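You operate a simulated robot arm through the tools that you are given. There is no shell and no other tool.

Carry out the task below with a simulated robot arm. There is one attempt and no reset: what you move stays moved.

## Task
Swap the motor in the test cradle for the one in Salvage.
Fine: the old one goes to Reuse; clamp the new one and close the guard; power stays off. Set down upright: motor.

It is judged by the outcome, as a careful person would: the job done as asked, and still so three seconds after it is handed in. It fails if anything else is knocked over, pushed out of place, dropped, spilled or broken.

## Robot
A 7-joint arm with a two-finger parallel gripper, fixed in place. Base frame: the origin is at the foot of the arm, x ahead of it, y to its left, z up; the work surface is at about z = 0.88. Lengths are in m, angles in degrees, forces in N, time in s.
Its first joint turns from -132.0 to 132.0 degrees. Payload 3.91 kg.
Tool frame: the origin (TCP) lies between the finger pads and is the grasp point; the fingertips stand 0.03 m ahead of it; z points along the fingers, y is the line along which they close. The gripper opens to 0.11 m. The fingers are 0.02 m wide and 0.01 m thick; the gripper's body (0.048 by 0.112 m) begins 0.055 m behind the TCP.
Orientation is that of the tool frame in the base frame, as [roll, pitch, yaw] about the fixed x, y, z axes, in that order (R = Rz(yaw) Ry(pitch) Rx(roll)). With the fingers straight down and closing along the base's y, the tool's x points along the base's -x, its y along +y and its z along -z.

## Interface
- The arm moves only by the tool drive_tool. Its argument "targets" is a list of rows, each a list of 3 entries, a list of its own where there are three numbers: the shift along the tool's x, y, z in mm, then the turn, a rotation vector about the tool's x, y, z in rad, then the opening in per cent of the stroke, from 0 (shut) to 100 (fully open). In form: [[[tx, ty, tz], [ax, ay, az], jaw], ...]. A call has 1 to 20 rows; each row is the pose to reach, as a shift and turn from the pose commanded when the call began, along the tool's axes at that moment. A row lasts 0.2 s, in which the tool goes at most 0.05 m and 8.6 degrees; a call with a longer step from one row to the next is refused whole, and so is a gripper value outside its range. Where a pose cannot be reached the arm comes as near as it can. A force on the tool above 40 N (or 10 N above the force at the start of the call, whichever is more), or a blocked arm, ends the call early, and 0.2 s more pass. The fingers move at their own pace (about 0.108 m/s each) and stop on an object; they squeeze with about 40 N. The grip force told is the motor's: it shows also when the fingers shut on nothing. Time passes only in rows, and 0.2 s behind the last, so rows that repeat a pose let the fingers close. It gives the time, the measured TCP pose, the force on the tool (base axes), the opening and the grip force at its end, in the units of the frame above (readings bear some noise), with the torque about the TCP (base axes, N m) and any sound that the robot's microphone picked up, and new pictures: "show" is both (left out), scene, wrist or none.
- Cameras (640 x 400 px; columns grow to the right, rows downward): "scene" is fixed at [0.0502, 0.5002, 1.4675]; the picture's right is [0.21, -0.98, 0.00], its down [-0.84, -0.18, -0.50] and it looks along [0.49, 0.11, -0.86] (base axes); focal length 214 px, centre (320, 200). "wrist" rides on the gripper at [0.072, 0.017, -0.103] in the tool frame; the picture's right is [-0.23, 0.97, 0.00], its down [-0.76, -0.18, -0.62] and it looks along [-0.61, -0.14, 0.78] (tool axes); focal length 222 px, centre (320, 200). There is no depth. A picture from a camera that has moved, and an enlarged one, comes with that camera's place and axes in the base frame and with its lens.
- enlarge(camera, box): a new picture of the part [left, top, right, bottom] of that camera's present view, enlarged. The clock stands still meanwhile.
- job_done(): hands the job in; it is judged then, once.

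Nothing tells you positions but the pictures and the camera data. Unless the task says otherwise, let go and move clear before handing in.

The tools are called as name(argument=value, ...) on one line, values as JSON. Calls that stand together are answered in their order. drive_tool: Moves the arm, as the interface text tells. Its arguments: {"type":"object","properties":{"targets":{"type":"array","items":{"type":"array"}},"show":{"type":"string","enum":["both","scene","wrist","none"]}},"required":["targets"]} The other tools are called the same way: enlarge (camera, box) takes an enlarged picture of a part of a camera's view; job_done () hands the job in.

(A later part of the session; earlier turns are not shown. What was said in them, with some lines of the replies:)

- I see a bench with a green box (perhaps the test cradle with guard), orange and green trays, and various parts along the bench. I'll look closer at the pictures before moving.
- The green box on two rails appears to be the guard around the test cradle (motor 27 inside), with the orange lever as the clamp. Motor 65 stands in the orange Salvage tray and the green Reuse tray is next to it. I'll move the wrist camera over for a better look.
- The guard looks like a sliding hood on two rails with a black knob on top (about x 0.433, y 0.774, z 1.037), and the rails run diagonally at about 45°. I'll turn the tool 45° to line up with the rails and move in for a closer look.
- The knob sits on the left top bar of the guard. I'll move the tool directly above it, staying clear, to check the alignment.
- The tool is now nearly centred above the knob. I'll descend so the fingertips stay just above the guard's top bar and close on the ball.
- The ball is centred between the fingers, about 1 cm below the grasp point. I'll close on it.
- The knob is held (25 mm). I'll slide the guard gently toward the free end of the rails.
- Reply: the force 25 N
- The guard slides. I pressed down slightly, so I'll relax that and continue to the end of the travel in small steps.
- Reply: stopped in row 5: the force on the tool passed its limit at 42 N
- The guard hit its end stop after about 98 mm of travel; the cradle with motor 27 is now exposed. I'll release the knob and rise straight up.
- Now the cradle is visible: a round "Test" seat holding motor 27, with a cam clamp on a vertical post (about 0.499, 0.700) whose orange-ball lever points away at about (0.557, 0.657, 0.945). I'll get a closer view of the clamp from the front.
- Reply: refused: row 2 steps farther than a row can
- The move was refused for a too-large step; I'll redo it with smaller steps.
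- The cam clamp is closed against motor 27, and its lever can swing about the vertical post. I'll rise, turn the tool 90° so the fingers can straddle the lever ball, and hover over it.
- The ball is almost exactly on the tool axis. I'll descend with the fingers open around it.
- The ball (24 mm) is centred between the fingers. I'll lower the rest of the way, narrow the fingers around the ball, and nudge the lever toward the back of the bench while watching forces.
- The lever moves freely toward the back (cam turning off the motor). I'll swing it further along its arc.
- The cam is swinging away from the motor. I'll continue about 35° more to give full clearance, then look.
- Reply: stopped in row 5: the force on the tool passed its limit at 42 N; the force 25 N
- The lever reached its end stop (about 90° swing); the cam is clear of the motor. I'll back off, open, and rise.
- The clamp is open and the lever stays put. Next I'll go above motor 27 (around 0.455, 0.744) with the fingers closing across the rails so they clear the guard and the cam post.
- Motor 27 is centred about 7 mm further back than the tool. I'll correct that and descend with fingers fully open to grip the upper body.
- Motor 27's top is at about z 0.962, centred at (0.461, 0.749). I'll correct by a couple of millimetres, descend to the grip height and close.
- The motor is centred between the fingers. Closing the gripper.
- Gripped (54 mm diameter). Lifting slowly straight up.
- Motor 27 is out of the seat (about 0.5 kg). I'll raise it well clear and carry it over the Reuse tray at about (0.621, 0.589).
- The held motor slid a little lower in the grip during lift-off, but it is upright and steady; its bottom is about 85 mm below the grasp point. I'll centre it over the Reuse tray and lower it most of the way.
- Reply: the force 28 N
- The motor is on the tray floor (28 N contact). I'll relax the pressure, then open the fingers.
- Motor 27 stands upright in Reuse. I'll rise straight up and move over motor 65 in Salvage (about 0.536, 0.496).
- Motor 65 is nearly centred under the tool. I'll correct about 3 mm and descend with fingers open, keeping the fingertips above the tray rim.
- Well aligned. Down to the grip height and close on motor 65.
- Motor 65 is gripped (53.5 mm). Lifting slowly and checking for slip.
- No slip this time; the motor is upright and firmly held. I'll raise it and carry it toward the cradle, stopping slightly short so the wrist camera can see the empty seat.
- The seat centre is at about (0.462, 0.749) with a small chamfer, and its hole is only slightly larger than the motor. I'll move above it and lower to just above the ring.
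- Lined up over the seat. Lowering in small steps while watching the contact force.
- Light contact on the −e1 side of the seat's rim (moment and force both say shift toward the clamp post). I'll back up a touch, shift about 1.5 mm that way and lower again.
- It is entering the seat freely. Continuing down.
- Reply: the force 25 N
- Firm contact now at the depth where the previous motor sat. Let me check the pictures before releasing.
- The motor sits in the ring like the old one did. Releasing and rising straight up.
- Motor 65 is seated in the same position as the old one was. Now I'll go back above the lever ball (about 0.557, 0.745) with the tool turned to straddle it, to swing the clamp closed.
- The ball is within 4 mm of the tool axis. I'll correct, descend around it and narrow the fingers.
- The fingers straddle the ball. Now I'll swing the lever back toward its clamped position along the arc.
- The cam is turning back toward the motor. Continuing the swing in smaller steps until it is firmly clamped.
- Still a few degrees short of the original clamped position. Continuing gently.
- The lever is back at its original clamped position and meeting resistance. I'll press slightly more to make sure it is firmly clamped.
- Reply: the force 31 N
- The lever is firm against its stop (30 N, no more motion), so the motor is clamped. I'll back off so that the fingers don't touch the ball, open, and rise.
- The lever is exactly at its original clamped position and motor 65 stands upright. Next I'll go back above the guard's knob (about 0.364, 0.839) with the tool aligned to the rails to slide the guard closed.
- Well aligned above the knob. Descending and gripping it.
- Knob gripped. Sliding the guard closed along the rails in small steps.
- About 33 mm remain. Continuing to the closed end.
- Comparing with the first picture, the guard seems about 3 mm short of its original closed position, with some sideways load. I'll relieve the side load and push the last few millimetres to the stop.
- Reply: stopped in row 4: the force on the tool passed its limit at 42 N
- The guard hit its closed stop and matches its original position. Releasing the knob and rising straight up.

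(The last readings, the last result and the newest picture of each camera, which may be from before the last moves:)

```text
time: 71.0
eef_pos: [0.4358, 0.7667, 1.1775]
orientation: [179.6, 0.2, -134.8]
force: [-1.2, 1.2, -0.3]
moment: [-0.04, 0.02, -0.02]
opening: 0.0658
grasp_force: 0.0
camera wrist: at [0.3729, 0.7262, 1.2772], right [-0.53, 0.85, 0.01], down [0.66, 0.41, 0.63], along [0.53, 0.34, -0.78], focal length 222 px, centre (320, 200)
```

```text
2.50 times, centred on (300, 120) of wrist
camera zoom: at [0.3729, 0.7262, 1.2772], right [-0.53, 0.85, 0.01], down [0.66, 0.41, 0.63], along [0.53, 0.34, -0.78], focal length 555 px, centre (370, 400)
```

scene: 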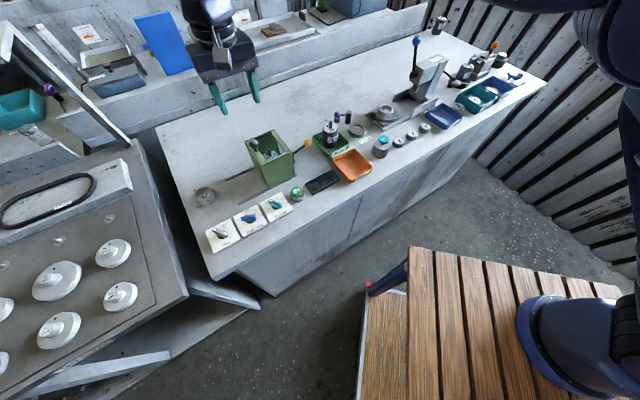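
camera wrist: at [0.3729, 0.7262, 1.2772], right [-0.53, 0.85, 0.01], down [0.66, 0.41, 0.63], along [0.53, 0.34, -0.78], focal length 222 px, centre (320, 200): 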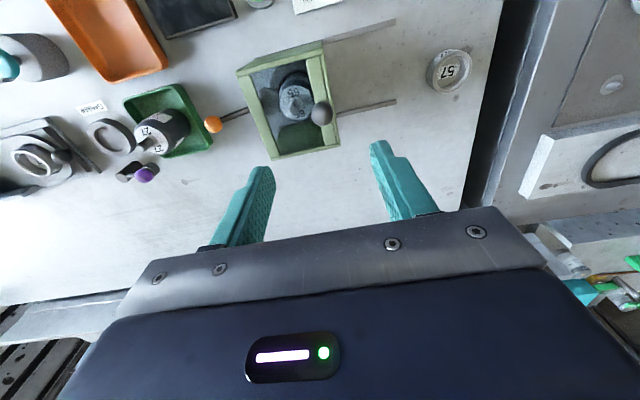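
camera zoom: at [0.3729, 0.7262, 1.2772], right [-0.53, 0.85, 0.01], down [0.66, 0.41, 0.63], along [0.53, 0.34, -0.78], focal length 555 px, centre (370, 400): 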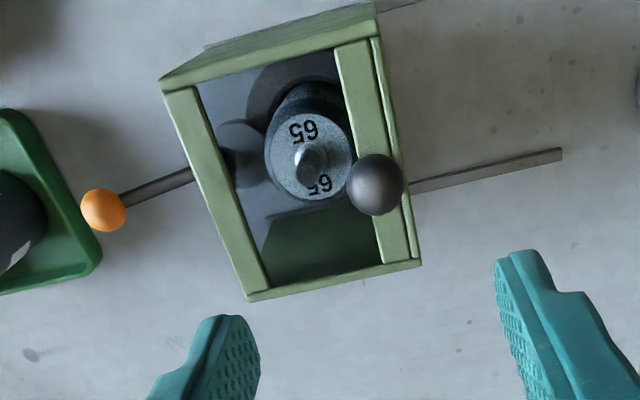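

Everything looks right. Motor 65 is clamped in the test cradle and the guard is closed in its original position. Motor 27 stands upright in Reuse, the power switch is untouched at Off, and the arm is clear. Handing in.

job_done()

```text
The job is handed in.
```

The motors are swapped. Motor 65 from Salvage is now clamped in the test cradle, and the old motor, 27, stands upright in the Reuse tray.

- **Clamp:** the lever is back exactly where it was before I started. It held firm against about 30 N with no further movement.
- **Guard:** it is pushed to its closed stop and matches its starting position in the pictures.
- **Power:** I didn't touch the power switch; it is still at Off.
- **Handling:** motor 27 slid about 2.5 cm down in the grip as it came out of the cradle. It did not drop, and I set it down upright. Nothing else looked moved or knocked over in the last pictures.

The arm let go and moved clear above the guard before I handed in.
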